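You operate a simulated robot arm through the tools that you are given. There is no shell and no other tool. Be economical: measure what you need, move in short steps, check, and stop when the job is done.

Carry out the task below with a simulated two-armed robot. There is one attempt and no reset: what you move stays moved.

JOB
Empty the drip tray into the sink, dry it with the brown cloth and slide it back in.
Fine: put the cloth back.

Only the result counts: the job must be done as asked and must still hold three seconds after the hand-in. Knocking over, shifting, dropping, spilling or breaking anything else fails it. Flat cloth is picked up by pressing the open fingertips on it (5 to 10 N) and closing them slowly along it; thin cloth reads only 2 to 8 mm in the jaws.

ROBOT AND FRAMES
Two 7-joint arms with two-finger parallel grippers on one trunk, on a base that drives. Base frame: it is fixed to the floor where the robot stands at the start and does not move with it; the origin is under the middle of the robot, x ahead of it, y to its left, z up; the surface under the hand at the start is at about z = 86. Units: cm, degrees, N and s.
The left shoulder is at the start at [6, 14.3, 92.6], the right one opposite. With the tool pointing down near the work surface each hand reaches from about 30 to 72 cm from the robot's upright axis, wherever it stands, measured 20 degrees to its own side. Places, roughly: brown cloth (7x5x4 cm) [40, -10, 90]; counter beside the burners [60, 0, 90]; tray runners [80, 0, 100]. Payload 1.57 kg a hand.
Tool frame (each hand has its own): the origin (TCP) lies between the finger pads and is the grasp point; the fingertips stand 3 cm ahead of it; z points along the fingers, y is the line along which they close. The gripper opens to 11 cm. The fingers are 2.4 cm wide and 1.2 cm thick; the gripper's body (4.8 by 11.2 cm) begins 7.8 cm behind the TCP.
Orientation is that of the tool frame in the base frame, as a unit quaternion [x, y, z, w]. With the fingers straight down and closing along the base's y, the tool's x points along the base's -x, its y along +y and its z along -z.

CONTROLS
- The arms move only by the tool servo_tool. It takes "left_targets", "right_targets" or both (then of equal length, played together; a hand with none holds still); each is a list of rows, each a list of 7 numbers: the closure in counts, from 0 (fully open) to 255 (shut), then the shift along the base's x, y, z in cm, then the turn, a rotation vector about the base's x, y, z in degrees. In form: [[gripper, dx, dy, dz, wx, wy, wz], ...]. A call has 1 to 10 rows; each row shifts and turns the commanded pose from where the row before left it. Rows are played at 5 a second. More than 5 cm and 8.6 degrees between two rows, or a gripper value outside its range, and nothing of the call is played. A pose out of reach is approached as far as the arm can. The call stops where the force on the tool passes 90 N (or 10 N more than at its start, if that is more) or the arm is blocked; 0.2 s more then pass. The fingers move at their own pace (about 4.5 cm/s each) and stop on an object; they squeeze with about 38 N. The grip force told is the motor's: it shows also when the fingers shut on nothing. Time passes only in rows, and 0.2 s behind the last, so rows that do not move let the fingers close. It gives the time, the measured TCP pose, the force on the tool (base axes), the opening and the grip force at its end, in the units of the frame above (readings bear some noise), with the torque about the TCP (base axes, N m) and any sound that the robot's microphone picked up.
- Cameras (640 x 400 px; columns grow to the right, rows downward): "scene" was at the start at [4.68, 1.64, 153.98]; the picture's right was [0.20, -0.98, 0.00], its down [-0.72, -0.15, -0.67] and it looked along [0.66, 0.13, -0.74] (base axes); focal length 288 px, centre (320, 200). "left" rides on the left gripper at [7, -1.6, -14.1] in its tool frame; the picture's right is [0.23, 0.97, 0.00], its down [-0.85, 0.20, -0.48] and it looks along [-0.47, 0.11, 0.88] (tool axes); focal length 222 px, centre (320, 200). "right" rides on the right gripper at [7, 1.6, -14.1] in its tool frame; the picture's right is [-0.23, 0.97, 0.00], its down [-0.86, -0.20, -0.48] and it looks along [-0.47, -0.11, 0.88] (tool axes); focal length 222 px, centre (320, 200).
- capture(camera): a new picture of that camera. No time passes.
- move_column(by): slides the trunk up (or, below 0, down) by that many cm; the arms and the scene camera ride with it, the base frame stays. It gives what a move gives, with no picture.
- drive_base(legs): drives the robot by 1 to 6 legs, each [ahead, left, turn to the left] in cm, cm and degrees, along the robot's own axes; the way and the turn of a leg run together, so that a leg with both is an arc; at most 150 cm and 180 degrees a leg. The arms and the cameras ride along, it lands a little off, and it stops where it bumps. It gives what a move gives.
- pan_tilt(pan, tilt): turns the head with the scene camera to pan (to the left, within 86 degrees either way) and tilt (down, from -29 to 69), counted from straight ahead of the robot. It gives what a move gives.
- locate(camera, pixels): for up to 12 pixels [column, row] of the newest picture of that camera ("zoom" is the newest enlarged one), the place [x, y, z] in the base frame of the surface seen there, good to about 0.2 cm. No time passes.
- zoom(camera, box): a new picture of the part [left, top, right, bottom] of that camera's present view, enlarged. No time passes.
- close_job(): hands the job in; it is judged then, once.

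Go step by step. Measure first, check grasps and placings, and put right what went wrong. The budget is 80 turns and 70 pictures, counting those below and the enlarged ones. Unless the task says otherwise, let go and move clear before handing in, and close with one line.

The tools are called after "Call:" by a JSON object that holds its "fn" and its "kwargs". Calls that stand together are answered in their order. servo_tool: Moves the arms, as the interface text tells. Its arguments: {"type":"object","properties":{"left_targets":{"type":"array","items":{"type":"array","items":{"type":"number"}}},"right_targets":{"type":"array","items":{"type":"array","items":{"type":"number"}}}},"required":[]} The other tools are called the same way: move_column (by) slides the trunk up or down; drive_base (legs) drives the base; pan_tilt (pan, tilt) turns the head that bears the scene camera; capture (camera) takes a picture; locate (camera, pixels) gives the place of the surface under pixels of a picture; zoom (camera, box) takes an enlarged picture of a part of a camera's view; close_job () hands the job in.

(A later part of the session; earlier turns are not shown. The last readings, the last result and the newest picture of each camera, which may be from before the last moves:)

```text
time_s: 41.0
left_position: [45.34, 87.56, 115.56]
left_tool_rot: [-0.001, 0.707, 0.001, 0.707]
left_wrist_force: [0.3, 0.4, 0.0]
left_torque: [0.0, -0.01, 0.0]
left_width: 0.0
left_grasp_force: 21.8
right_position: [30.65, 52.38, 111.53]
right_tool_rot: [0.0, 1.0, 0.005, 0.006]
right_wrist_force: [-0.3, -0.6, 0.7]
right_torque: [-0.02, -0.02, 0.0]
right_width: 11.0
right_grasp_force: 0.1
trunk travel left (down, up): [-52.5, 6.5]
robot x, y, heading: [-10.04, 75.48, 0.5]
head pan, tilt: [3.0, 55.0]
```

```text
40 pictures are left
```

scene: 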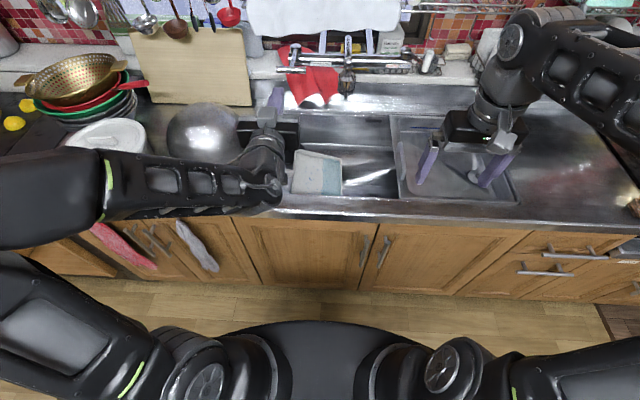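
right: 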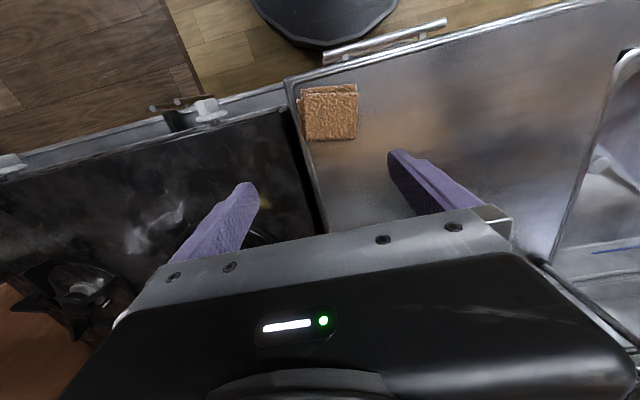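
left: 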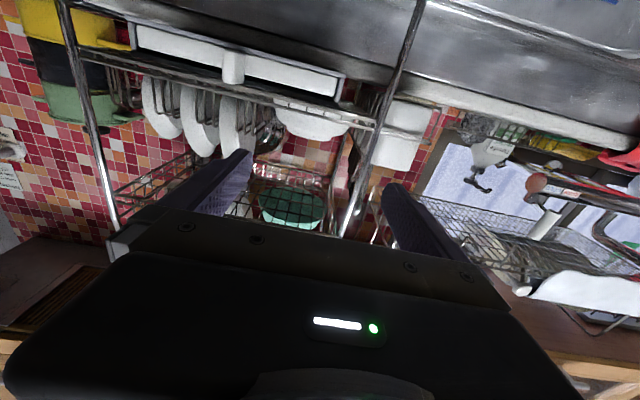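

The tray lies at (318,172) with some water at its right end. I'll zoom in on it.

Call:
{"fn": "zoom", "kwargs": {"camera": "scene", "box": [250, 110, 410, 210]}}

Call:
{"fn": "locate", "kwargs": {"camera": "zoom", "pixels": [[185, 165], [365, 190], [360, 335], [170, 325], [230, 250], [330, 250], [290, 180], [270, 330], [180, 245], [430, 300], [450, 180], [120, 190]]}}

```text
4.00 times, centred on (330, 160) of scene
```

zoom: 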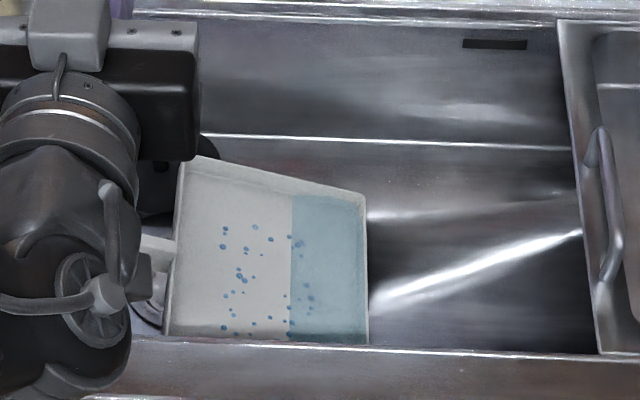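

```text
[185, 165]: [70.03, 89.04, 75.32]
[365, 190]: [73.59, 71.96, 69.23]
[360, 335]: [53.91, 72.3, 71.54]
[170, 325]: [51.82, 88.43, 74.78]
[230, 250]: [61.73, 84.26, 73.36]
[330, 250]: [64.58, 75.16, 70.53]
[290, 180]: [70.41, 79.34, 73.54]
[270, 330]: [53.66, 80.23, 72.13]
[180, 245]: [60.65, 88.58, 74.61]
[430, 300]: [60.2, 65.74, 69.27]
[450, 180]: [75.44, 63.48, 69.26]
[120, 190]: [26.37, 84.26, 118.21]
```

The tray sits upright in the basin, tilted, with its handle pointing left (+y). It spans x 51–74 and y 72–89, with its right wall low at z≈70, and part of the water is left. The tap blocks access to the handle, so I'll use the right hand to pinch the right wall. First I'll shift the base left and forward.

Call:
{"fn": "drive_base", "kwargs": {"legs": [[0, 14, 0], [5, 0, 0]]}}

Call:
{"fn": "servo_tool", "kwargs": {"right_targets": [[0, 3, 1, 0, 0, 0, 0], [0, 3, 1, -1, 0, 0, 0], [0, 3, 1, -2, 0, 0, 0], [0, 3, 1, -2, 0, 0, 0], [0, 3, 0.5, -2, 0, 0, 0], [0, 0, 0, -4, 0, 0, 0], [0, 0, 0, -4, 0, 0, 0], [0, 0, 0, -4, 0, 0, 0], [0, 0, 0, 0, 0, 0, 0]]}}

Call:
{"fn": "capture", "kwargs": {"camera": "right"}}

Call:
{"fn": "capture", "kwargs": {"camera": "scene"}}

```text
time_s: 42.9
left_position: [50.39, 101.77, 115.5]
left_tool_rot: [-0.003, 0.709, 0.003, 0.705]
left_wrist_force: [-0.3, -0.4, -0.9]
left_torque: [0.03, 0.01, 0.0]
left_width: 0.0
left_grasp_force: 21.0
right_position: [35.67, 66.51, 111.38]
right_tool_rot: [-0.002, 1.0, 0.006, 0.005]
right_wrist_force: [-0.2, -1.1, -0.4]
right_torque: [-0.01, 0.02, -0.01]
right_width: 11.02
right_grasp_force: 0.0
trunk travel left (down, up): [-52.5, 6.5]
robot x, y, heading: [-5.19, 89.59, 0.5]
head pan, tilt: [3.0, 55.0]
```

```text
time_s: 44.9
left_position: [50.14, 101.83, 115.66]
left_tool_rot: [-0.003, 0.708, 0.003, 0.706]
left_wrist_force: [1.1, 0.0, -1.0]
left_torque: [-0.02, 0.01, 0.0]
left_width: 0.0
left_grasp_force: 21.2
right_position: [48.85, 70.85, 92.46]
right_tool_rot: [-0.001, 1.0, 0.005, 0.006]
right_wrist_force: [0.4, 0.1, 0.3]
right_torque: [0.04, 0.01, 0.03]
right_width: 11.01
right_grasp_force: 0.0
right hand out of reach, approached as far as the arm can: row 1
trunk travel left (down, up): [-52.5, 6.5]
robot x, y, heading: [-5.29, 89.6, 0.3]
head pan, tilt: [3.0, 55.0]
```

```text
38 pictures are left
```

right: 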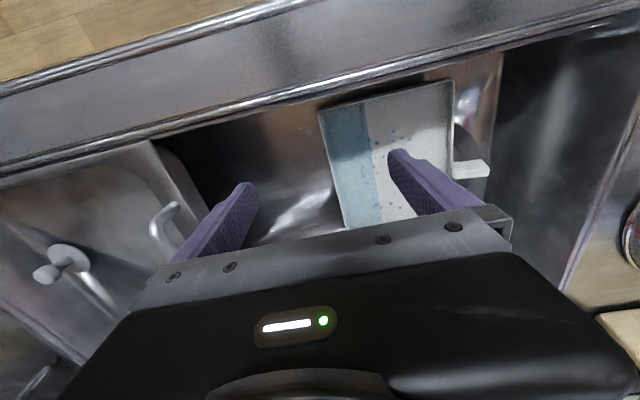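

```text
37 pictures are left
```

scene: 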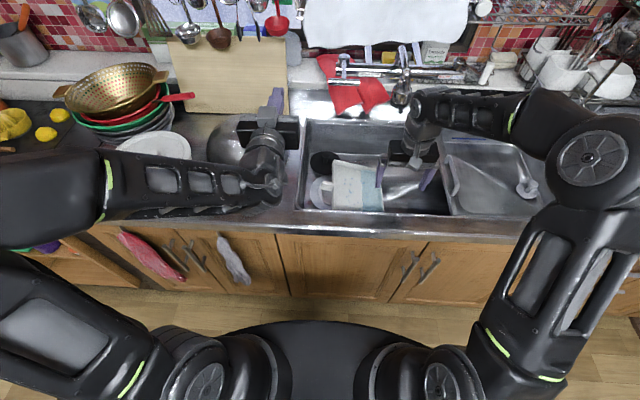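

The right camera shows the tray clearly, with its low right wall from (320,110) to (345,228) and its handle at (470,170). I'll measure it.

Call:
{"fn": "locate", "kwargs": {"camera": "right", "pixels": [[321, 115], [330, 155], [340, 200], [345, 228], [320, 120], [450, 85], [440, 150], [455, 168], [485, 168], [470, 163], [350, 160], [460, 175]]}}

Call:
{"fn": "zoom", "kwargs": {"camera": "right", "box": [290, 60, 530, 210]}}

```text
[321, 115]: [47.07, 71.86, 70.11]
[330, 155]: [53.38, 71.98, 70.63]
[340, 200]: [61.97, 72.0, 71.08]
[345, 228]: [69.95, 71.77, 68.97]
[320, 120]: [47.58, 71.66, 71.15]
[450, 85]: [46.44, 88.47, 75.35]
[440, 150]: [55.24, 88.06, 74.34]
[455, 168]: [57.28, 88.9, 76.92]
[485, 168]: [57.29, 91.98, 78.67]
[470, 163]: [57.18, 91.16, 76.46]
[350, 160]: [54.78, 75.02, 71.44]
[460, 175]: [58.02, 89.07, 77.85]
```

```text
2.67 times, centred on (410, 135) of right
```

zoom: 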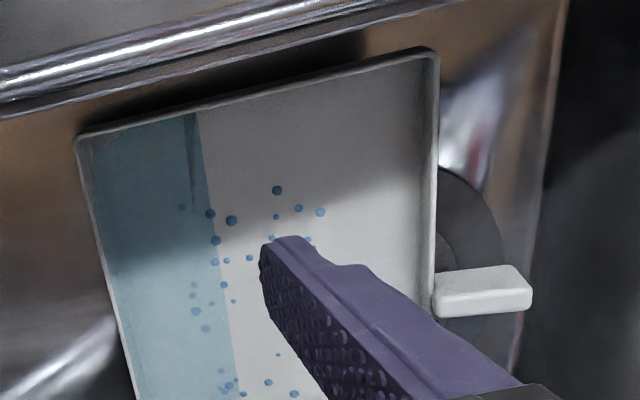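

The handle is at x≈57.6, y 89–92, z≈77, tilted about 17°. That is far enough from the lever (x 65) for the left hand to grip it from above. I'll raise the right hand clear and shift the base right so the left arm can reach.

Call:
{"fn": "servo_tool", "kwargs": {"right_targets": [[0, 0, 0, 4, 0, 0, 0], [0, 0, 0, 4, 0, 0, 0], [0, -3, -1, 4, 0, 0, 0], [0, -3, -1, 4, 0, 0, 0], [0, -3, -1, 3, 0, 0, 0], [0, -3, -1, 0, 0, 0, 0]]}}

Call:
{"fn": "drive_base", "kwargs": {"legs": [[0, -18, 0]]}}

Call:
{"fn": "servo_tool", "kwargs": {"left_targets": [[0, 0, 0, 0, 0, 8, 0], [0, 0, 0, 0, 0, 8, 0], [0, 0, 0, 0, 0, 8, 0], [0, 0, 0, 0, 0, 8, 0], [0, 0, 0, 0, 0, 8, 0], [0, 0, 0, 0, 0, 8, 0], [0, 0, 0, -1, 0, 8, 0], [0, 0, 0, -1, 0, 8, 0], [0, 0, 0, -1, 0, 8, 0], [0, 0, 0, -1, 0, 8, 0]]}}

```text
refused: row 3 steps farther than a row can; nothing moved
```

```text
time_s: 46.4
left_position: [50.33, 83.88, 115.54]
left_tool_rot: [-0.002, 0.708, 0.003, 0.706]
left_wrist_force: [0.4, -0.4, 0.6]
left_torque: [0.0, 0.02, 0.03]
left_width: 0.0
left_grasp_force: 21.3
right_position: [49.05, 52.97, 92.35]
right_tool_rot: [-0.001, 1.0, 0.005, 0.005]
right_wrist_force: [-0.3, -0.8, -0.2]
right_torque: [0.04, 0.0, -0.01]
right_width: 11.0
right_grasp_force: 0.1
trunk travel left (down, up): [-52.5, 6.5]
robot x, y, heading: [-5.21, 71.89, 0.1]
head pan, tilt: [3.0, 55.0]
```

```text
time_s: 48.5
left_position: [50.41, 83.96, 111.5]
left_tool_rot: [-0.001, 0.996, 0.003, 0.085]
left_wrist_force: [0.3, 0.7, -0.2]
left_torque: [-0.01, 0.02, 0.01]
left_width: 10.99
left_grasp_force: 0.1
right_position: [49.08, 52.96, 92.42]
right_tool_rot: [-0.001, 1.0, 0.005, 0.005]
right_wrist_force: [-0.3, -0.5, -0.4]
right_torque: [0.04, 0.02, 0.01]
right_width: 11.0
right_grasp_force: 0.1
trunk travel left (down, up): [-52.5, 6.5]
robot x, y, heading: [-5.05, 71.62, 0.3]
head pan, tilt: [3.0, 55.0]
```

The right hand rode past clear, with no contact force. I'll now raise it and finish pointing the left hand down, starting its −90° yaw.

Call:
{"fn": "servo_tool", "kwargs": {"left_targets": [[0, 0, 0, 0, 0, 4.9, 0], [0, 0, 0, 0, 0, 4.9, 0], [0, 0, 0, 0, 0, 0, -8.2], [0, 0, 0, 0, 0, 0, -8.2], [0, 0, 0, 0, 0, 0, -8.2], [0, 0, 0, 0, 0, 0, -8.2], [0, 0, 0, 0, 0, 0, -8.2], [0, 0, 0, 0, 0, 0, -8.2], [0, 0, 0, 0, 0, 0, -8.2], [0, 0, 0, 0, 0, 0, -8.2]], "right_targets": [[0, 0, 0, 4, 0, 0, 0], [0, 0, 0, 4, 0, 0, 0], [0, -2, -1, 4, 0, 0, 0], [0, -2, -1, 4, 0, 0, 0], [0, -3, -1, 2, 0, 0, 0], [0, -3, -1, 0, 0, 0, 0], [0, 0, 0, 0, 0, 0, 0], [0, 0, 0, 0, 0, 0, 0], [0, 0, 0, 0, 0, 0, 0], [0, 0, 0, 0, 0, 0, 0]]}}

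Call:
{"fn": "servo_tool", "kwargs": {"left_targets": [[0, 1, 1, 0, 0, 0, -8.2], [0, 1, 1, 0, 0, 0, -8.2], [0, 1, 1, 0, 0, 0, -8], [0, 1, 1, 0, 6, 0, 0], [0, 1, 1, -2, 6, 0, 0], [0, 0.5, 0.5, -2, 5, 0, 0], [0, 0, 0, -2, 0, 0, 0], [0, 0, 0, 0, 0, 0, 0]]}}

Call:
{"fn": "capture", "kwargs": {"camera": "scene"}}

Call:
{"fn": "capture", "kwargs": {"camera": "left"}}

```text
time_s: 50.8
left_position: [49.17, 83.92, 109.98]
left_tool_rot: [0.548, 0.836, 0.0, 0.03]
left_wrist_force: [-0.5, -0.5, -0.3]
left_torque: [0.0, 0.01, 0.02]
left_width: 10.97
left_grasp_force: 0.0
left hand out of reach, approached as far as the arm can: row 1, 2
right_position: [39.17, 49.16, 110.33]
right_tool_rot: [-0.001, 1.0, 0.005, 0.005]
right_wrist_force: [-0.6, 0.3, 0.2]
right_torque: [0.0, 0.02, 0.0]
right_width: 11.01
right_grasp_force: 0.1
trunk travel left (down, up): [-52.5, 6.5]
robot x, y, heading: [-5.29, 71.51, 0.2]
head pan, tilt: [3.0, 55.0]
```

```text
time_s: 52.5
left_position: [52.7, 87.55, 103.93]
left_tool_rot: [0.66, 0.747, 0.069, -0.032]
left_wrist_force: [0.0, 0.2, 0.4]
left_torque: [-0.01, 0.02, -0.04]
left_width: 11.02
left_grasp_force: 0.0
left hand out of reach, approached as far as the arm can: row 3, 4
right_position: [39.09, 49.09, 110.27]
right_tool_rot: [0.0, 1.0, 0.006, 0.006]
right_wrist_force: [-0.7, 0.2, -0.3]
right_torque: [-0.01, -0.01, 0.01]
right_width: 10.99
right_grasp_force: 0.0
trunk travel left (down, up): [-52.5, 6.5]
robot x, y, heading: [-4.56, 71.5, 0.2]
head pan, tilt: [3.0, 55.0]
```

```text
35 pictures are left
```

scene: 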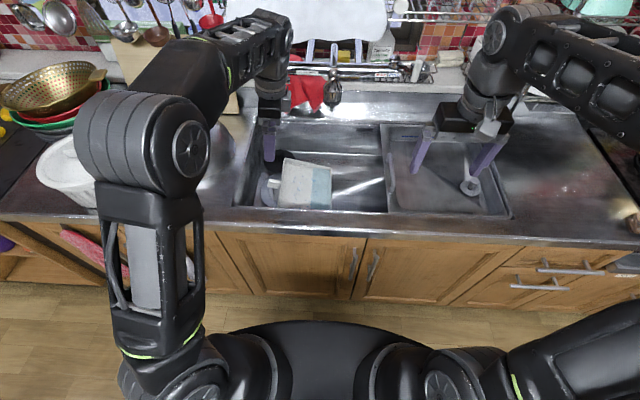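

```text
34 pictures are left
```

left: 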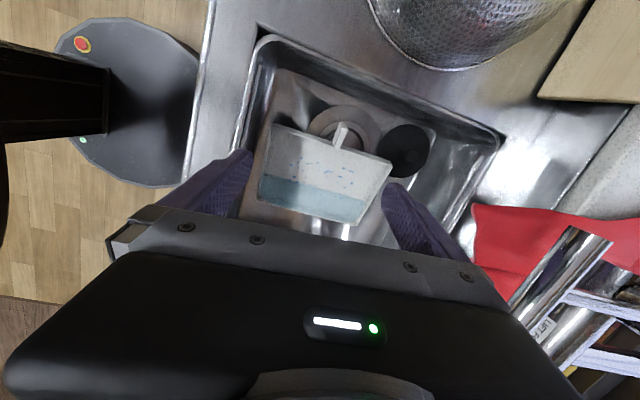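

The left camera sees the handle at (340,135) free of obstacles, with the bowl edge at (440,60) outside the sink. I'll measure the handle and bowl edge.

Call:
{"fn": "zoom", "kwargs": {"camera": "left", "box": [240, 80, 440, 205]}}

Call:
{"fn": "locate", "kwargs": {"camera": "zoom", "pixels": [[318, 138], [335, 140], [300, 200], [328, 205], [325, 165], [343, 165], [480, 255], [100, 150], [70, 380], [290, 215], [200, 185], [400, 230]]}}

Call:
{"fn": "locate", "kwargs": {"camera": "left", "pixels": [[430, 66], [400, 50], [500, 50], [600, 250], [545, 315], [285, 50]]}}

```text
3.20 times, centred on (340, 142) of left
```

zoom: 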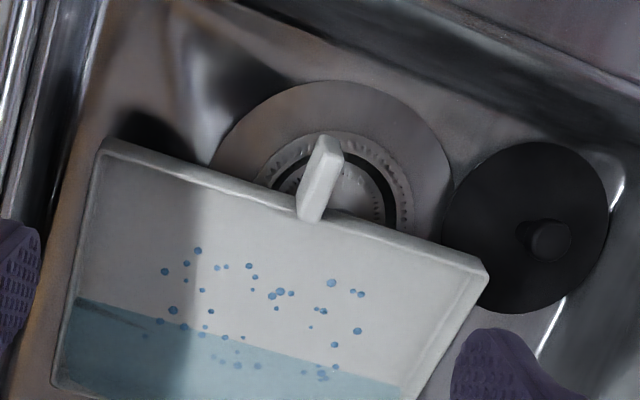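

```text
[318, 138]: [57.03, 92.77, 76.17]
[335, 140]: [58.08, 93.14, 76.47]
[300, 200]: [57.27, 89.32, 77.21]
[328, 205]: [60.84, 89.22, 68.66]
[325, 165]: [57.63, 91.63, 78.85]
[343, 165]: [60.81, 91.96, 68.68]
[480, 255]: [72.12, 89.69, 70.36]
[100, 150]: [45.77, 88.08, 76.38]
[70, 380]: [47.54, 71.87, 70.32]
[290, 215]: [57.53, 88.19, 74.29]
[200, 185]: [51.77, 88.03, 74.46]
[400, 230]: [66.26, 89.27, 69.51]
```

```text
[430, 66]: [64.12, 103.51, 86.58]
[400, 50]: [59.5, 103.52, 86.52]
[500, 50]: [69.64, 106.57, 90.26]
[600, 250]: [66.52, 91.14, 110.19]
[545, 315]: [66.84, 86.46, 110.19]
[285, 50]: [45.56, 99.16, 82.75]
```

The handle is centred at about (57.5, 90.8, 76.5), and the bowl edge at y 103.5 leaves plenty of room. I'll finish the yaw and tilt, move over the handle and descend most of the way.

Call:
{"fn": "servo_tool", "kwargs": {"left_targets": [[0, 1.2, 0.8, -3, 0, 0, -3.5], [0, 1.2, 0.8, -3, 0, 0, -3.5], [0, 1.2, 0.8, -3, 4, 0, 0], [0, 1.2, 0.8, -3, 4, 0, 0], [0, 0, 0, -4, 0, 0, 0], [0, 0, 0, -4, 0, 0, 0], [0, 0, 0, 0, 0, 0, 0]]}}

Call:
{"fn": "capture", "kwargs": {"camera": "left"}}

```text
time_s: 54.1
left_position: [57.48, 90.74, 84.04]
left_tool_rot: [0.701, 0.699, 0.12, -0.076]
left_wrist_force: [0.1, -0.8, -0.9]
left_torque: [-0.03, 0.03, -0.01]
left_width: 10.99
left_grasp_force: 0.0
right_position: [39.3, 49.15, 110.43]
right_tool_rot: [0.0, 1.0, 0.005, 0.005]
right_wrist_force: [-0.3, 1.0, -0.4]
right_torque: [0.0, 0.03, 0.01]
right_width: 11.01
right_grasp_force: 0.0
trunk travel left (down, up): [-52.5, 6.5]
robot x, y, heading: [-4.74, 71.59, 0.1]
head pan, tilt: [3.0, 55.0]
```

```text
32 pictures are left
```

left: 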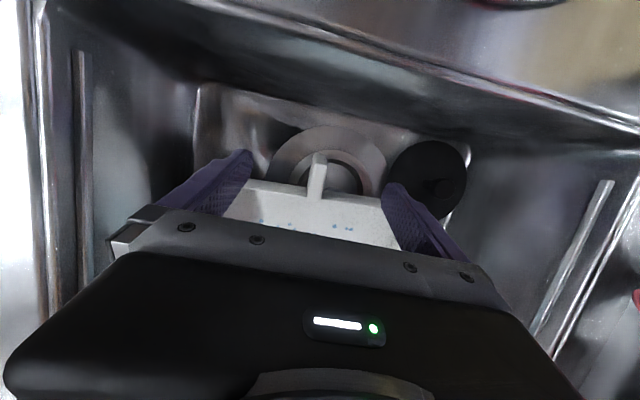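

The handle sits midway between the fingers. I'll descend to z≈76.5 and close slowly.

Call:
{"fn": "servo_tool", "kwargs": {"left_targets": [[0, 0, 0.1, -3, 0, 0, 0], [0, 0, 0, -2.5, 0, 0, 0], [0, 0, 0, -2, 0, 0, 0], [150, 0, 0, 0, 0, 0, 0], [200, 0, 0, 0, 0, 0, 0], [255, 0, 0, 0, 0, 0, 0], [255, 0, 0, 0, 0, 0, 0], [255, 0, 0, 0, 0, 0, 0], [255, 0, 0, 0, 0, 0, 0], [255, 0, 0, 0, 0, 0, 0]]}}

Call:
{"fn": "capture", "kwargs": {"camera": "left"}}

```text
time_s: 56.4
left_position: [57.36, 90.66, 76.52]
left_tool_rot: [0.701, 0.699, 0.119, -0.078]
left_wrist_force: [-1.0, 1.5, 3.2]
left_torque: [-0.57, 0.63, -0.26]
left_width: 1.39
left_grasp_force: 24.5
right_position: [39.03, 49.22, 110.41]
right_tool_rot: [-0.001, 1.0, 0.005, 0.004]
right_wrist_force: [0.8, -1.3, 0.2]
right_torque: [-0.01, 0.01, 0.0]
right_width: 10.99
right_grasp_force: 0.1
trunk travel left (down, up): [-52.5, 6.5]
robot x, y, heading: [-4.92, 71.75, 0.1]
head pan, tilt: [3.0, 55.0]
```

```text
31 pictures are left
```

left: 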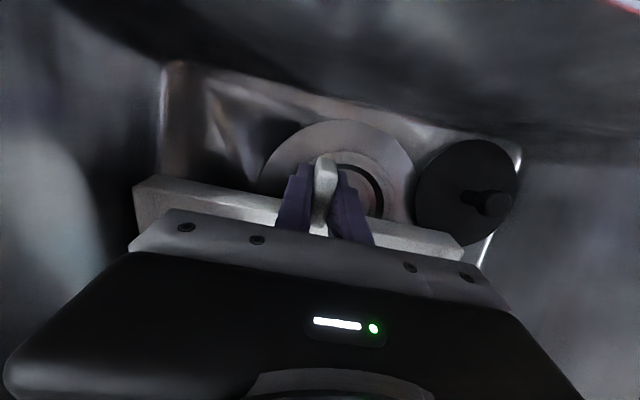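

The grip reads 1.39 cm on the handle. I'll lift straight up about 19 cm, clear of lever and spout.

Call:
{"fn": "servo_tool", "kwargs": {"left_targets": [[255, 0.3, 0, 1, 0, 0, 0], [255, 0.3, 0, 1.5, 0, 0, 0], [255, 0.3, 0, 2, 0, 0, 0], [255, 0, 0, 2.5, 0, 0, 0], [255, 0, 0, 2.5, 0, 0, 0], [255, 0, 0, 2.5, 0, 0, 0], [255, 0, 0, 2.5, 0, 0, 0], [255, 0, 0, 2.5, 0, 0, 0], [255, 0, 0, 2, 0, 0, 0], [255, 0, 0, 0, 0, 0, 0]]}}

Call:
{"fn": "capture", "kwargs": {"camera": "scene"}}

```text
time_s: 58.5
left_position: [58.24, 90.75, 95.43]
left_tool_rot: [0.701, 0.699, 0.119, -0.077]
left_wrist_force: [-0.2, 0.0, -2.1]
left_torque: [0.2, 0.03, 0.0]
left_width: 1.35
left_grasp_force: 30.2
right_position: [39.15, 49.29, 110.43]
right_tool_rot: [-0.001, 1.0, 0.006, 0.005]
right_wrist_force: [0.6, 0.2, -0.4]
right_torque: [-0.01, 0.03, -0.02]
right_width: 11.0
right_grasp_force: 0.1
trunk travel left (down, up): [-52.5, 6.5]
robot x, y, heading: [-5.04, 71.88, 0.4]
head pan, tilt: [3.0, 55.0]
```

```text
30 pictures are left
```

scene: 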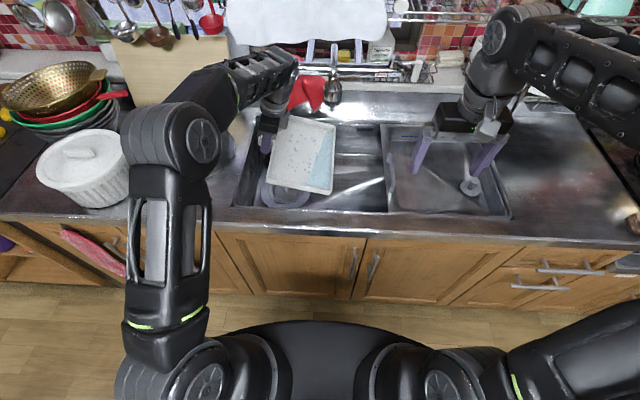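

The tray is lifted and held with 0.2 Nm. I'll level it, then back up 8 cm and shift right so the hand is at about y 65.

Call:
{"fn": "servo_tool", "kwargs": {"left_targets": [[255, 0, 0, 0.2, -4, 0, 0], [255, 0, 0, 0, -4, 0, 0], [255, 0, 0, 0, -4, 0, 0], [255, 0, 0, 0, -4, 0, 0], [255, 0, 0, 0, 0, 0, 0]]}}

Call:
{"fn": "drive_base", "kwargs": {"legs": [[-8, 0, 0], [0, -13, 0]]}}

Call:
{"fn": "servo_tool", "kwargs": {"left_targets": [[255, 0, 0, 0.2, 0, 0, 8], [255, 0, 0, 0, 0, 0, 8], [255, 0, 0, 0, 0, 0, 8], [255, 0, 0, 0, 0, 0, 8], [255, 0, 0, 0, 0, 0, 8], [255, 0, 0, 0, 0, 0, 8], [255, 0, 0, 0, 0, 0, 8], [255, 0, 0, 0, 0, 0, 8], [255, 0, 0, 0, 0, 0, 8], [255, 0, 0, 0, 0, 0, 8]]}}

Call:
{"fn": "capture", "kwargs": {"camera": "scene"}}

```text
time_s: 59.8
left_position: [58.45, 90.8, 95.59]
left_tool_rot: [0.704, 0.709, 0.021, 0.021]
left_wrist_force: [-0.3, -0.4, -2.0]
left_torque: [0.22, 0.02, -0.03]
left_width: 1.37
left_grasp_force: 30.2
right_position: [39.06, 49.22, 110.41]
right_tool_rot: [-0.001, 1.0, 0.004, 0.005]
right_wrist_force: [-0.3, -0.5, 0.2]
right_torque: [-0.02, -0.04, -0.02]
right_width: 10.99
right_grasp_force: 0.0
trunk travel left (down, up): [-52.5, 6.5]
robot x, y, heading: [-5.33, 72.16, 0.3]
head pan, tilt: [3.0, 55.0]
```

```text
time_s: 61.7
left_position: [50.56, 77.93, 95.65]
left_tool_rot: [0.705, 0.709, 0.021, 0.02]
left_wrist_force: [-0.5, -0.4, -1.8]
left_torque: [0.26, 0.0, -0.03]
left_width: 1.38
left_grasp_force: 30.3
right_position: [31.34, 36.29, 110.37]
right_tool_rot: [-0.001, 1.0, 0.007, 0.005]
right_wrist_force: [-0.2, -0.8, 0.3]
right_torque: [0.04, 0.0, 0.0]
right_width: 11.01
right_grasp_force: 0.1
trunk travel left (down, up): [-52.5, 6.5]
robot x, y, heading: [-13.06, 58.59, 0.4]
head pan, tilt: [3.0, 55.0]
```

```text
time_s: 63.9
left_position: [50.59, 78.07, 95.77]
left_tool_rot: [0.082, 0.996, 0.03, 0.002]
left_wrist_force: [0.1, 0.1, -1.9]
left_torque: [0.04, 0.21, 0.0]
left_width: 1.35
left_grasp_force: 30.3
right_position: [31.33, 36.34, 110.36]
right_tool_rot: [-0.001, 1.0, 0.005, 0.007]
right_wrist_force: [0.6, -0.2, -0.3]
right_torque: [0.01, -0.01, 0.02]
right_width: 11.0
right_grasp_force: 0.1
trunk travel left (down, up): [-52.5, 6.5]
robot x, y, heading: [-12.94, 58.87, 0.3]
head pan, tilt: [3.0, 55.0]
```

```text
29 pictures are left
```

scene: 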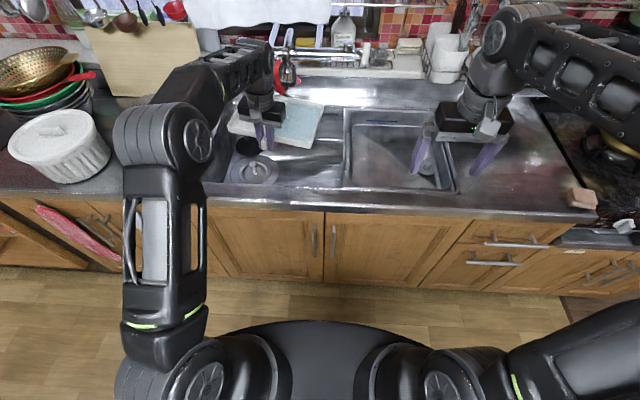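

The tray now points forward from the hand. I'll finish the yaw, shift right 12 cm, then roll it left-side-down to empty it, with the rising side clear of the tap.

Call:
{"fn": "drive_base", "kwargs": {"legs": [[0, -12.5, 0]]}}

Call:
{"fn": "servo_tool", "kwargs": {"left_targets": [[255, 0, 0, 0, 0, 0, 4.5], [255, 0, 0, 0, 0, 0, 4.5], [255, 0, 0, 0, -5, 0, 0], [255, 0, 0, 0, -6, 0, 0], [255, 0, 0, 0, -7, 0, 0], [255, 0, 0, 0, -7, 0, 0], [255, 0, 0, 0, -7, 0, 0], [255, 0, 0, 0, -7, 0, 0], [255, 0, 0, 0, -7, 0, 0], [255, 0, 0, 0, 0, 0, 0]]}}

Call:
{"fn": "capture", "kwargs": {"camera": "scene"}}

```text
time_s: 65.1
left_position: [50.58, 65.49, 95.81]
left_tool_rot: [0.086, 0.996, 0.031, 0.003]
left_wrist_force: [-0.3, 0.1, -2.5]
left_torque: [0.1, 0.23, -0.04]
left_width: 1.36
left_grasp_force: 29.7
right_position: [31.3, 23.89, 110.32]
right_tool_rot: [0.001, 1.0, 0.005, 0.005]
right_wrist_force: [-0.1, -1.0, -0.6]
right_torque: [-0.01, -0.01, 0.01]
right_width: 10.98
right_grasp_force: 0.1
trunk travel left (down, up): [-52.5, 6.5]
robot x, y, heading: [-12.73, 46.51, 0.0]
head pan, tilt: [3.0, 55.0]
```

```text
time_s: 67.3
left_position: [50.69, 65.63, 95.91]
left_tool_rot: [0.007, 0.931, -0.364, 0.003]
left_wrist_force: [1.1, 0.5, -1.4]
left_torque: [0.02, 0.16, -0.03]
left_width: 1.37
left_grasp_force: 30.1
right_position: [31.31, 24.02, 110.35]
right_tool_rot: [0.0, 1.0, 0.005, 0.006]
right_wrist_force: [0.5, 0.2, 0.5]
right_torque: [-0.01, 0.02, 0.01]
right_width: 11.02
right_grasp_force: 0.1
trunk travel left (down, up): [-52.5, 6.5]
robot x, y, heading: [-12.84, 46.49, 0.1]
head pan, tilt: [3.0, 55.0]
```

```text
28 pictures are left
```

scene: 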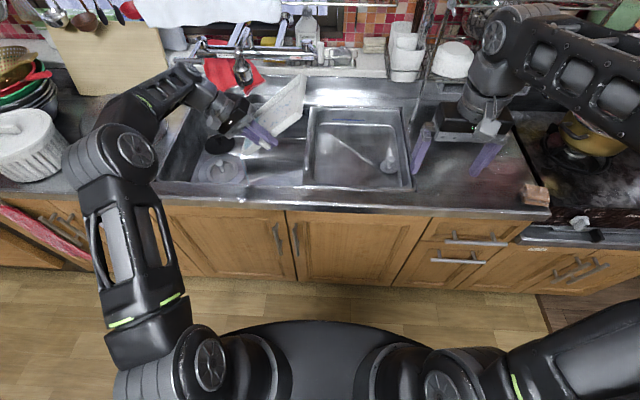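

The roll is going well at about 46°, with the tray clear of the tap. I'll continue to about 100° and hold.

Call:
{"fn": "servo_tool", "kwargs": {"left_targets": [[255, 0, -0.3, 0, -7, 0, 0], [255, 0, -0.3, 0, -7, 0, 0], [255, 0, -0.3, 0, -7, 0, 0], [255, 0, -0.3, 0, -7, 0, 0], [255, 0, -0.3, 0, -7, 0, 0], [255, 0, 0, 0, -7, 0, 0], [255, 0, 0, 0, -7, 0, 0], [255, 0, 0, 0, -5, 0, 0], [255, 0, 0, 0, 0, 0, 0], [255, 0, 0, 0, 0, 0, 0]]}}

Call:
{"fn": "capture", "kwargs": {"camera": "scene"}}

```text
time_s: 69.5
left_position: [50.51, 64.64, 95.86]
left_tool_rot: [0.004, 0.85, -0.526, 0.005]
left_wrist_force: [0.8, 0.6, -2.2]
left_torque: [-0.01, 0.17, 0.02]
left_width: 1.39
left_grasp_force: 30.2
left hand out of reach, approached as far as the arm can: row 3, 4, 5, 6, 7, 8
right_position: [31.27, 23.95, 110.21]
right_tool_rot: [0.001, 1.0, 0.005, 0.005]
right_wrist_force: [0.8, -0.2, -0.3]
right_torque: [-0.01, -0.02, 0.0]
right_width: 11.0
right_grasp_force: 0.1
trunk travel left (down, up): [-52.5, 6.5]
robot x, y, heading: [-12.91, 46.6, -0.3]
head pan, tilt: [3.0, 55.0]
```

```text
27 pictures are left
```

scene: 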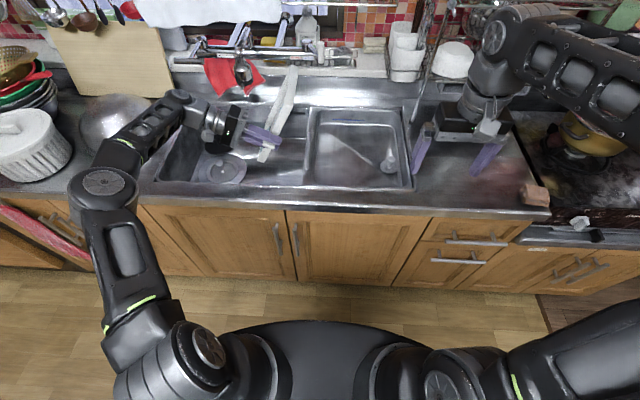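

The roll stopped at about 63° by reach, which should drain it. I'll roll back level and inspect.

Call:
{"fn": "servo_tool", "kwargs": {"left_targets": [[255, 0, 0, 0, 0, 0, 0], [255, 0, 0, 0, 7, 0, 0], [255, 0, 0, 0, 8, 0, 0], [255, 0, 0, 0, 8, 0, 0], [255, 0, 0, 0, 8, 0, 0], [255, 0, 0, 0, 8, 0, 0], [255, 0, 0, 0, 8, 0, 0], [255, 0, 0, 0, 8, 0, 0], [255, 0, 0, 0, 6, 0, 0], [255, 0, 0, 0, 0, 0, 0]]}}

Call:
{"fn": "zoom", "kwargs": {"camera": "scene", "box": [200, 60, 360, 160]}}

```text
time_s: 71.7
left_position: [50.61, 64.64, 95.89]
left_tool_rot: [0.007, 1.0, -0.022, 0.001]
left_wrist_force: [0.4, -0.1, -0.7]
left_torque: [-0.02, 0.21, 0.01]
left_width: 1.39
left_grasp_force: 30.3
right_position: [31.35, 24.04, 110.33]
right_tool_rot: [0.002, 1.0, 0.005, 0.005]
right_wrist_force: [0.4, -0.1, -0.5]
right_torque: [0.01, -0.03, -0.01]
right_width: 11.01
right_grasp_force: 0.0
trunk travel left (down, up): [-52.5, 6.5]
robot x, y, heading: [-12.72, 46.7, 0.4]
head pan, tilt: [3.0, 55.0]
```

```text
4.00 times, centred on (280, 110) of scene
```

zoom: 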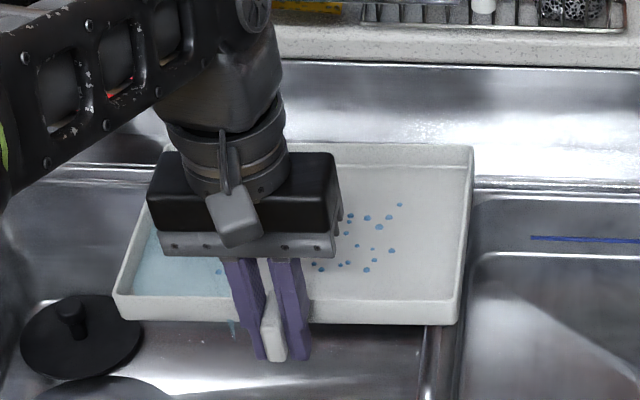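

Some water remains at the left, since a 63° roll retains a wedge behind the rim. I need more than 90°. I'll bring the hand nearer the robot's midline and shift the base so the roll is within reach.

Call:
{"fn": "servo_tool", "kwargs": {"left_targets": [[255, -1, -2.5, 0, 0, 0, 0], [255, -1, -2.5, 0, 0, 0, 0], [255, -1, -2.5, 0, 0, 0, 0], [255, -1, -2.5, 0, 0, 0, 0], [255, -1, -2.5, 0, 0, 0, 0], [255, -1, -2.5, 0, 0, 0, 0], [255, 0, -1.5, 0, 0, 0, 0], [255, 0, 0, 0, 0, 0, 0]]}}

Call:
{"fn": "drive_base", "kwargs": {"legs": [[0, 17, 0], [6, 0, 0]]}}

Call:
{"fn": "servo_tool", "kwargs": {"left_targets": [[255, 0, 0, 0, -6, 0, 0], [255, 0, 0, 0, -7, 0, 0], [255, 0, 0, 0, -7, 0, 0], [255, 0, 0, 0, -8, 0, 0], [255, 0, 0, 0, -8, 0, 0], [255, 0, 0, 0, -8, 0, 0], [255, 0, 0, 0, -8, 0, 0], [255, 0, 0, 0, -8, 0, 0], [255, 0, 0, 0, -8, 0, 0], [255, 0, 0, 0, -8, 0, 0]]}}

Call:
{"fn": "capture", "kwargs": {"camera": "scene"}}

```text
time_s: 73.5
left_position: [44.73, 48.06, 95.88]
left_tool_rot: [0.008, 1.0, -0.022, 0.003]
left_wrist_force: [0.2, -0.1, -2.2]
left_torque: [-0.02, 0.16, 0.0]
left_width: 1.4
left_grasp_force: 30.5
right_position: [31.18, 24.03, 110.34]
right_tool_rot: [0.001, 1.0, 0.006, 0.005]
right_wrist_force: [0.4, -0.7, -0.2]
right_torque: [-0.02, 0.02, 0.01]
right_width: 11.0
right_grasp_force: 0.1
trunk travel left (down, up): [-52.5, 6.5]
robot x, y, heading: [-13.17, 46.65, 0.3]
head pan, tilt: [3.0, 55.0]
```

```text
time_s: 75.6
left_position: [50.83, 65.5, 95.59]
left_tool_rot: [0.006, 1.0, -0.022, 0.002]
left_wrist_force: [0.7, -0.2, -2.1]
left_torque: [0.0, 0.19, 0.03]
left_width: 1.36
left_grasp_force: 30.0
right_position: [37.36, 41.08, 110.3]
right_tool_rot: [-0.002, 1.0, 0.005, 0.004]
right_wrist_force: [1.8, -0.1, 0.1]
right_torque: [-0.01, 0.06, 0.0]
right_width: 11.01
right_grasp_force: 0.1
trunk travel left (down, up): [-52.5, 6.5]
robot x, y, heading: [-6.59, 63.89, 0.6]
head pan, tilt: [3.0, 55.0]
```

```text
time_s: 77.8
left_position: [50.58, 65.41, 95.87]
left_tool_rot: [0.004, 0.774, -0.634, 0.005]
left_wrist_force: [-0.2, 0.7, -1.1]
left_torque: [0.03, 0.12, -0.01]
left_width: 1.37
left_grasp_force: 30.0
right_position: [37.22, 41.34, 110.4]
right_tool_rot: [-0.001, 1.0, 0.005, 0.005]
right_wrist_force: [-0.1, 0.7, 0.0]
right_torque: [0.02, 0.01, 0.02]
right_width: 10.97
right_grasp_force: 0.0
trunk travel left (down, up): [-52.5, 6.5]
robot x, y, heading: [-7.08, 63.66, 0.3]
head pan, tilt: [3.0, 55.0]
```

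```text
25 pictures are left
```

scene: 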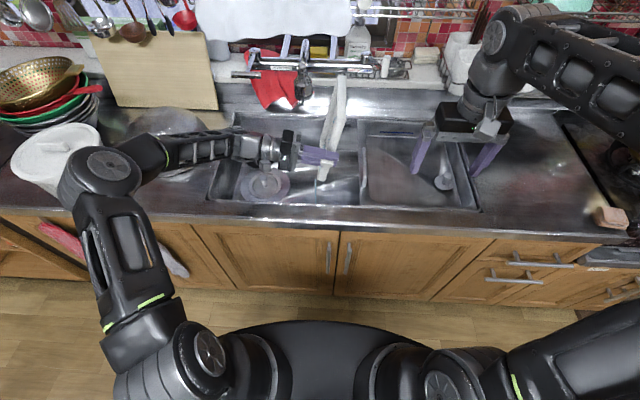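

No reach limit this time; the roll is 79°. I'll go on to about 110° and hold to drain.

Call:
{"fn": "servo_tool", "kwargs": {"left_targets": [[255, 0, 0, 0, -8, 0, 0], [255, 0, 0, 0, -8, 0, 0], [255, 0, 0, 0, -8, 0, 0], [255, 0, 0, 0, -8, 0, 0], [255, 0, 0, 0, 0, 0, 0], [255, 0, 0, 0, 0, 0, 0], [255, 0, 0, 0, 0, 0, 0], [255, 0, 0, 0, 0, 0, 0], [255, 0, 0, 0, 0, 0, 0], [255, 0, 0, 0, 0, 0, 0]]}}

Call:
{"fn": "servo_tool", "kwargs": {"left_targets": [[255, 0, 0, 0, 8, 0, 0], [255, 0, 0, 0, 8, 0, 0], [255, 0, 0, 0, 8, 0, 0], [255, 0, 0, 0, 8, 0, 0], [255, 0, 0, 0, 8, 0, 0], [255, 0, 0, 0, 8, 0, 0], [255, 0, 0, 0, 8, 0, 0], [255, 0, 0, 0, 8, 0, 0], [255, 0, 0, 0, 8, 0, 0], [255, 0, 0, 0, 8, 0, 0]]}}

Call:
{"fn": "servo_tool", "kwargs": {"left_targets": [[255, 0, 0, 0, 8, 0, 0], [255, 0, 0, 0, 8, 0, 0], [255, 0, 0, 0, 8, 0, 0], [255, 0, 0, 0, 6.5, 0, 0], [255, 0, 0, 0, 0, 0, 0]]}}

Call:
{"fn": "zoom", "kwargs": {"camera": "scene", "box": [240, 60, 400, 160]}}

```text
time_s: 80.0
left_position: [50.56, 65.45, 95.78]
left_tool_rot: [-0.001, -0.57, 0.821, -0.005]
left_wrist_force: [0.3, -0.2, -1.1]
left_torque: [0.0, 0.14, -0.02]
left_width: 1.37
left_grasp_force: 30.4
right_position: [37.35, 41.23, 110.3]
right_tool_rot: [-0.001, 1.0, 0.005, 0.006]
right_wrist_force: [-0.4, -0.4, -0.2]
right_torque: [0.01, -0.04, -0.01]
right_width: 11.03
right_grasp_force: 0.1
trunk travel left (down, up): [-52.5, 6.5]
robot x, y, heading: [-7.06, 63.88, 0.3]
head pan, tilt: [3.0, 55.0]
```

```text
time_s: 82.2
left_position: [50.74, 65.45, 96.0]
left_tool_rot: [0.005, 0.965, -0.263, 0.004]
left_wrist_force: [0.1, -0.1, -0.8]
left_torque: [0.06, 0.16, -0.02]
left_width: 1.37
left_grasp_force: 30.4
right_position: [37.19, 41.29, 110.36]
right_tool_rot: [-0.001, 1.0, 0.006, 0.005]
right_wrist_force: [0.8, -0.5, 0.2]
right_torque: [0.03, -0.02, -0.03]
right_width: 10.99
right_grasp_force: 0.0
trunk travel left (down, up): [-52.5, 6.5]
robot x, y, heading: [-6.97, 63.95, 0.4]
head pan, tilt: [3.0, 55.0]
```

```text
time_s: 83.4
left_position: [50.55, 65.58, 95.78]
left_tool_rot: [0.005, 1.0, 0.0, 0.003]
left_wrist_force: [0.2, 0.5, -1.2]
left_torque: [0.0, 0.16, 0.03]
left_width: 1.36
left_grasp_force: 30.8
right_position: [37.27, 41.27, 110.36]
right_tool_rot: [-0.001, 1.0, 0.006, 0.005]
right_wrist_force: [0.2, 0.0, 0.6]
right_torque: [0.01, -0.03, 0.02]
right_width: 10.97
right_grasp_force: 0.0
trunk travel left (down, up): [-52.5, 6.5]
robot x, y, heading: [-6.66, 63.98, 0.2]
head pan, tilt: [3.0, 55.0]
```

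```text
4.00 times, centred on (320, 110) of scene
```

zoom: 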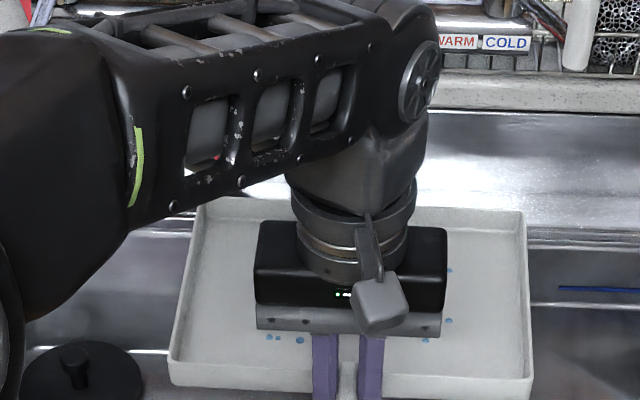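

The tray is emptied; only small blue droplets remain. I'll back up 3 cm and drive right about 62 cm to the counter.

Call:
{"fn": "drive_base", "kwargs": {"legs": [[-3.5, 0, 0], [0, -31, 0], [0, -31, 0]]}}

Call:
{"fn": "capture", "kwargs": {"camera": "scene"}}

```text
time_s: 87.6
left_position: [47.31, 2.91, 95.94]
left_tool_rot: [0.005, 1.0, 0.0, 0.002]
left_wrist_force: [-0.4, -1.1, -1.1]
left_torque: [0.04, 0.13, 0.01]
left_width: 1.36
left_grasp_force: 29.9
right_position: [33.88, -21.39, 110.23]
right_tool_rot: [-0.001, 1.0, 0.007, 0.005]
right_wrist_force: [0.3, -1.0, -0.9]
right_torque: [0.05, 0.01, -0.02]
right_width: 11.03
right_grasp_force: 0.1
trunk travel left (down, up): [-52.5, 6.5]
robot x, y, heading: [-10.0, 1.38, 0.3]
head pan, tilt: [3.0, 55.0]
```

```text
23 pictures are left
```

scene: 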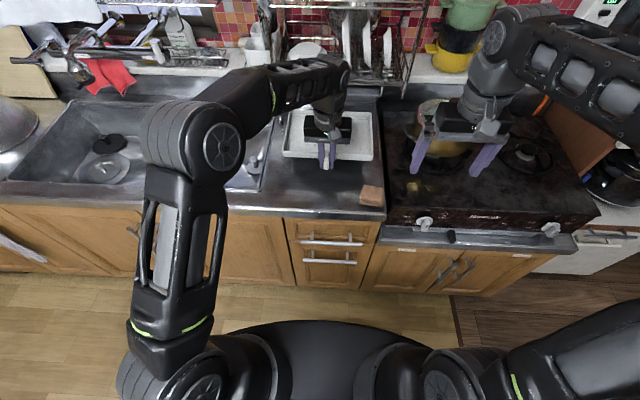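

The tray hovers over the counter and clear of the cloth at (371,195). I'll lower it onto the counter with small final steps.

Call:
{"fn": "servo_tool", "kwargs": {"left_targets": [[255, 0, 0, -2, 0, 0, 0], [255, 0, 0, -2, 0, 0, 0], [255, 0, 0, -1.5, 0, 0, 0], [255, 0, 0, -0.8, 0, 0, 0], [255, 0, 0, -0.5, 0, 0, 0], [255, 0, 0, -0.4, 0, 0, 0], [255, 0, 0, 0, 0, 0, 0]]}}

Call:
{"fn": "capture", "kwargs": {"camera": "left"}}

```text
time_s: 89.2
left_position: [47.33, 3.05, 89.03]
left_tool_rot: [0.006, 1.0, -0.002, 0.004]
left_wrist_force: [-3.9, 4.4, 23.0]
left_torque: [0.3, 0.52, -0.12]
left_width: 1.37
left_grasp_force: 30.4
right_position: [33.7, -21.13, 110.42]
right_tool_rot: [0.0, 1.0, 0.005, 0.007]
right_wrist_force: [-0.1, -0.9, 0.2]
right_torque: [0.0, 0.0, 0.02]
right_width: 10.97
right_grasp_force: 0.0
trunk travel left (down, up): [-52.5, 6.5]
robot x, y, heading: [-10.11, 1.26, 0.3]
head pan, tilt: [3.0, 55.0]
```

```text
22 pictures are left
```

left: 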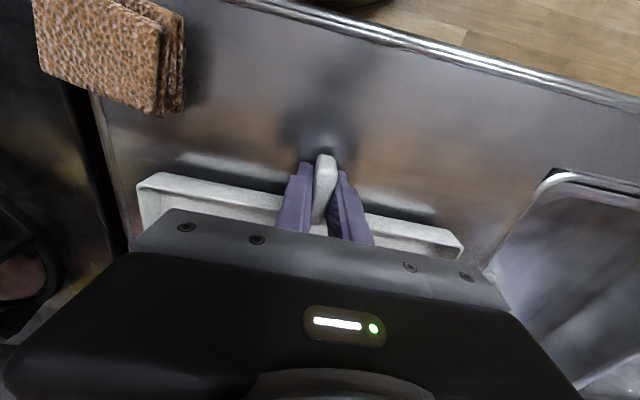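

The fingertips touched the counter at 23 N, so the tray is down. I'll ease off, open, rise, and re-pitch the left hand about 45° forward for a lower regrip that frees space above the tray.

Call:
{"fn": "servo_tool", "kwargs": {"left_targets": [[255, 0, 0, 0.4, 0, 0, 0], [150, 0, 0, 0, 0, 0, 0], [60, 0, 0, 0, 0, 0, 0], [60, 0, 0, 0, 0, 0, 0], [60, 0, 0, 3, 0, 0, 0], [60, 0, 0, 4, 0, 0, 0], [60, -1, 0, 2, 0, -8, 0], [60, -1, 0, 0, 0, -8, 0], [60, 0, 0, 0, 0, -8, 0], [60, 0, 0, 0, 0, -8, 0]]}}

Call:
{"fn": "servo_tool", "kwargs": {"left_targets": [[60, 0, 0, 0, 0, -8, 0], [60, 0, 0, 0, 0, -7, 0], [60, 0, 0, 0, 0, 0, 0]]}}

Call:
{"fn": "zoom", "kwargs": {"camera": "scene", "box": [240, 80, 432, 200]}}

Call:
{"fn": "locate", "kwargs": {"camera": "zoom", "pixels": [[140, 245], [445, 258], [165, 105], [440, 110], [436, 375], [430, 360], [460, 385], [400, 390], [465, 405], [300, 150], [380, 200], [200, 200]]}}

```text
time_s: 91.4
left_position: [45.09, 2.96, 98.15]
left_tool_rot: [0.005, 0.961, 0.003, 0.278]
left_wrist_force: [-0.1, -0.2, -0.3]
left_torque: [0.06, -0.02, -0.04]
left_width: 8.46
left_grasp_force: 0.1
right_position: [33.86, -21.41, 110.4]
right_tool_rot: [-0.001, 1.0, 0.005, 0.006]
right_wrist_force: [0.2, -0.6, 0.4]
right_torque: [0.0, 0.03, 0.01]
right_width: 10.99
right_grasp_force: 0.0
trunk travel left (down, up): [-52.5, 6.5]
robot x, y, heading: [-10.14, 1.22, 0.3]
head pan, tilt: [3.0, 55.0]
```

```text
time_s: 92.2
left_position: [45.25, 3.05, 98.05]
left_tool_rot: [0.005, 0.916, 0.002, 0.4]
left_wrist_force: [0.4, -0.1, 0.2]
left_torque: [0.0, -0.02, 0.01]
left_width: 8.46
left_grasp_force: 0.0
right_position: [34.0, -21.17, 110.41]
right_tool_rot: [-0.001, 1.0, 0.005, 0.005]
right_wrist_force: [0.6, -0.3, -0.6]
right_torque: [-0.04, 0.03, -0.01]
right_width: 11.0
right_grasp_force: 0.1
trunk travel left (down, up): [-52.5, 6.5]
robot x, y, heading: [-10.36, 1.32, 0.3]
head pan, tilt: [3.0, 55.0]
```

```text
3.33 times, centred on (336, 140) of scene
```

zoom: 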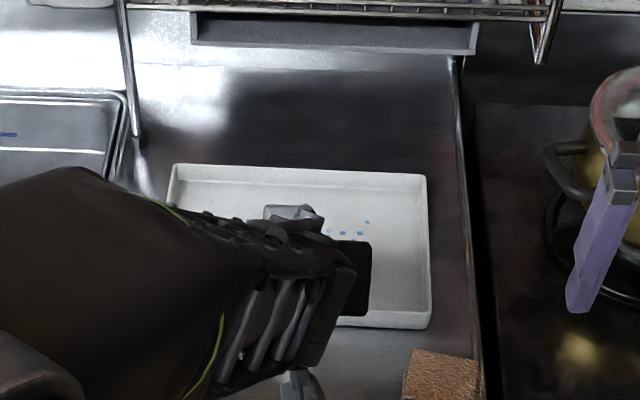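

```text
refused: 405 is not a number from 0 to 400
```

The tray rests square on the counter. I'll lower the pitched left hand onto the handle at about (46, 3, 89.2) and grip it as a steady hold.

Call:
{"fn": "servo_tool", "kwargs": {"left_targets": [[60, 0.4, 0, -3, 0, 0, 0], [60, 0.4, 0, -3, 0, 0, 0], [60, 0, 0, -2.3, 0, 0, 0], [60, 0, 0, -0.5, 0, 0, 0], [150, 0, 0, 0, 0, 0, 0], [220, 0, 0, 0, 0, 0, 0], [255, 0, 0, 0, 0, 0, 0], [255, 0, 0, 0, 0, 0, 0], [255, 0, 0, 0, 0, 0, 0]], "right_targets": [[0, 2, 2, 0, 0, 0, 0], [0, 2, 3, 0, 0, 0, 0], [0, 2, 3, -1, 0, 0, 0], [0, 1, 3, -2, 0, 0, 0], [0, 0, 0.3, -2, 0, 0, 0], [0, 0, 0, -2, 0, 0, 0], [0, 0, 0, -2, 0, 0, 0], [0, 0, 0, 0, 0, 0, 0], [0, 0, 0, 0, 0, 0, 0]]}}

Call:
{"fn": "capture", "kwargs": {"camera": "right"}}

Call:
{"fn": "locate", "kwargs": {"camera": "right", "pixels": [[320, 100], [300, 90], [355, 95], [300, 130], [355, 135]]}}

```text
time_s: 94.2
left_position: [45.98, 2.93, 89.41]
left_tool_rot: [0.004, 0.916, 0.002, 0.4]
left_wrist_force: [-0.8, 0.1, -0.8]
left_torque: [-0.19, -0.08, 0.07]
left_width: 1.38
left_grasp_force: 19.3
right_position: [41.19, -9.85, 101.27]
right_tool_rot: [-0.001, 1.0, 0.005, 0.005]
right_wrist_force: [-0.3, -0.2, 0.4]
right_torque: [0.02, 0.02, -0.06]
right_width: 11.02
right_grasp_force: 0.0
trunk travel left (down, up): [-52.5, 6.5]
robot x, y, heading: [-10.49, 1.41, 0.1]
head pan, tilt: [3.0, 55.0]
```

```text
20 pictures are left
```

right: 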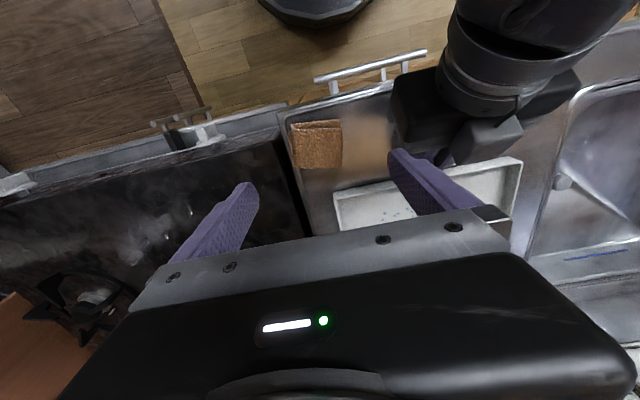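

```text
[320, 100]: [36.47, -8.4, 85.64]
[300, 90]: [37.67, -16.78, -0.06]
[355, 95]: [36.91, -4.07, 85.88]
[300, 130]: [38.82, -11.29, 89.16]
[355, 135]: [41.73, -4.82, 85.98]
```

The left grip is on at 1.38 cm. I'll zoom on the cloth to get its extents and orientation.

Call:
{"fn": "zoom", "kwargs": {"camera": "right", "box": [260, 90, 420, 190]}}

Call:
{"fn": "locate", "kwargs": {"camera": "zoom", "pixels": [[125, 140], [325, 125], [320, 280], [140, 310], [220, 210], [130, 200], [322, 200], [230, 300], [225, 135], [122, 125], [325, 310], [400, 300]]}}

```text
4.00 times, centred on (340, 140) of right
```

zoom: 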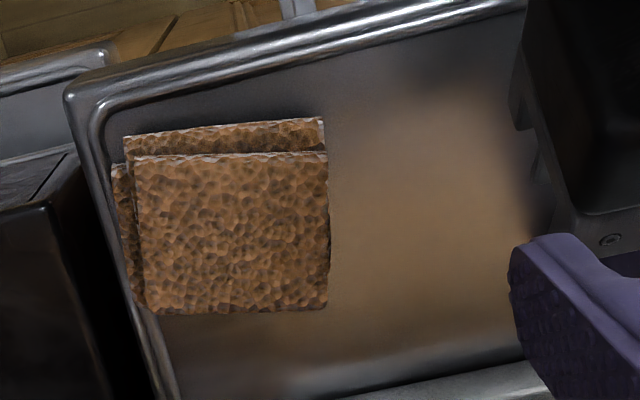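

```text
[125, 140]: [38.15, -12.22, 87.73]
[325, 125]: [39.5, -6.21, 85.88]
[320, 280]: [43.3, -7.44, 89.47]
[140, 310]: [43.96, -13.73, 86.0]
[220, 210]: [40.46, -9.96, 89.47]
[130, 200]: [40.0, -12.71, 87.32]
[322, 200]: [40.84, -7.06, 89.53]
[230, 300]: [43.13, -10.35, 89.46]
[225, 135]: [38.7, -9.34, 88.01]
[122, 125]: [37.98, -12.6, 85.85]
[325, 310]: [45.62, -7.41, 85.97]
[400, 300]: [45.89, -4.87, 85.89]
```

The cloth spans x 38–43.6, y −12.9 to −7, with its top at z 89.5 and its centre at (40.7,−10). I'll grip it along y, keeping the fingertips about 1.2 cm off the counter so its underside protrudes for wiping.

Call:
{"fn": "servo_tool", "kwargs": {"right_targets": [[70, -0.4, -0.1, -3, 0, 0, 0], [70, 0, 0, -3, 0, 0, 0], [70, 0, 0, -2.5, 0, 0, 0], [70, 0, 0, -2.6, 0, 0, 0], [70, 0, 0, 0, 0, 0, 0], [120, 0, 0, 0, 0, 0, 0], [180, 0, 0, 0, 0, 0, 0], [255, 0, 0, 0, 0, 0, 0], [255, 0, 0, 0, 0, 0, 0]]}}

Call:
{"fn": "servo_tool", "kwargs": {"right_targets": [[255, 0, 0, 1.5, 0, 0, 0], [255, 0, 0, 2.5, 0, 0, 0], [255, 0, 0, 3, 0, 0, 0], [255, 0, 0, 0, 0, 0, 0]]}}

Call:
{"fn": "capture", "kwargs": {"camera": "right"}}

Call:
{"fn": "capture", "kwargs": {"camera": "scene"}}

```text
time_s: 96.2
left_position: [45.94, 3.05, 89.44]
left_tool_rot: [0.006, 0.917, 0.002, 0.4]
left_wrist_force: [0.1, -0.6, 0.7]
left_torque: [-0.27, -0.06, -0.01]
left_width: 1.39
left_grasp_force: 30.5
right_position: [40.59, -9.98, 90.2]
right_tool_rot: [-0.001, 1.0, 0.005, 0.005]
right_wrist_force: [-0.5, 0.4, 0.0]
right_torque: [0.0, 0.04, 0.01]
right_width: 6.33
right_grasp_force: 37.8
trunk travel left (down, up): [-52.5, 6.5]
robot x, y, heading: [-10.16, 1.72, 0.6]
head pan, tilt: [3.0, 55.0]
```

```text
time_s: 97.2
left_position: [45.91, 2.99, 89.36]
left_tool_rot: [0.005, 0.916, 0.002, 0.401]
left_wrist_force: [-0.4, 0.6, 1.1]
left_torque: [-0.28, -0.09, -0.03]
left_width: 1.38
left_grasp_force: 30.1
right_position: [40.59, -9.8, 97.11]
right_tool_rot: [-0.001, 1.0, 0.006, 0.005]
right_wrist_force: [0.7, 0.6, 0.0]
right_torque: [0.0, 0.0, -0.01]
right_width: 6.29
right_grasp_force: 38.0
trunk travel left (down, up): [-52.5, 6.5]
robot x, y, heading: [-10.41, 1.51, 0.2]
head pan, tilt: [3.0, 55.0]
```

```text
18 pictures are left
```

right: 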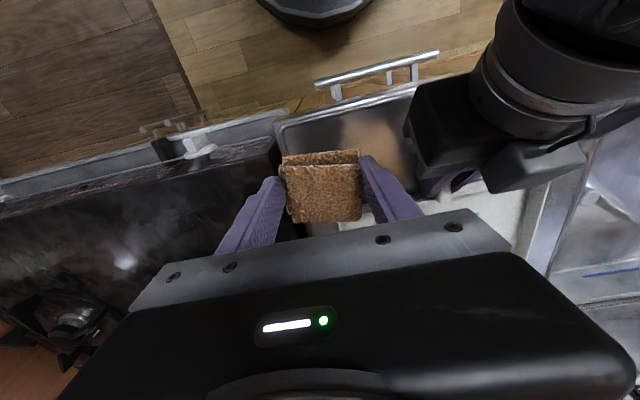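

```text
17 pictures are left
```

scene: 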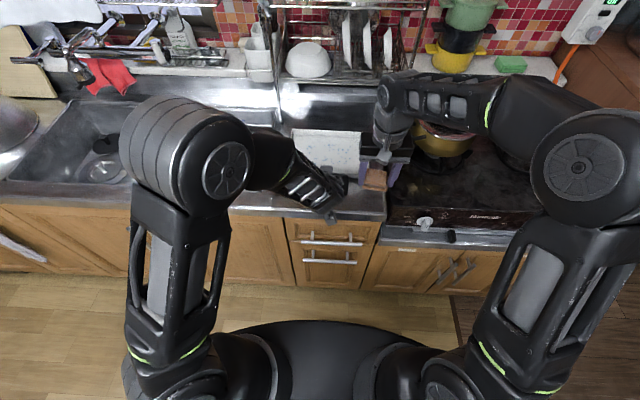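

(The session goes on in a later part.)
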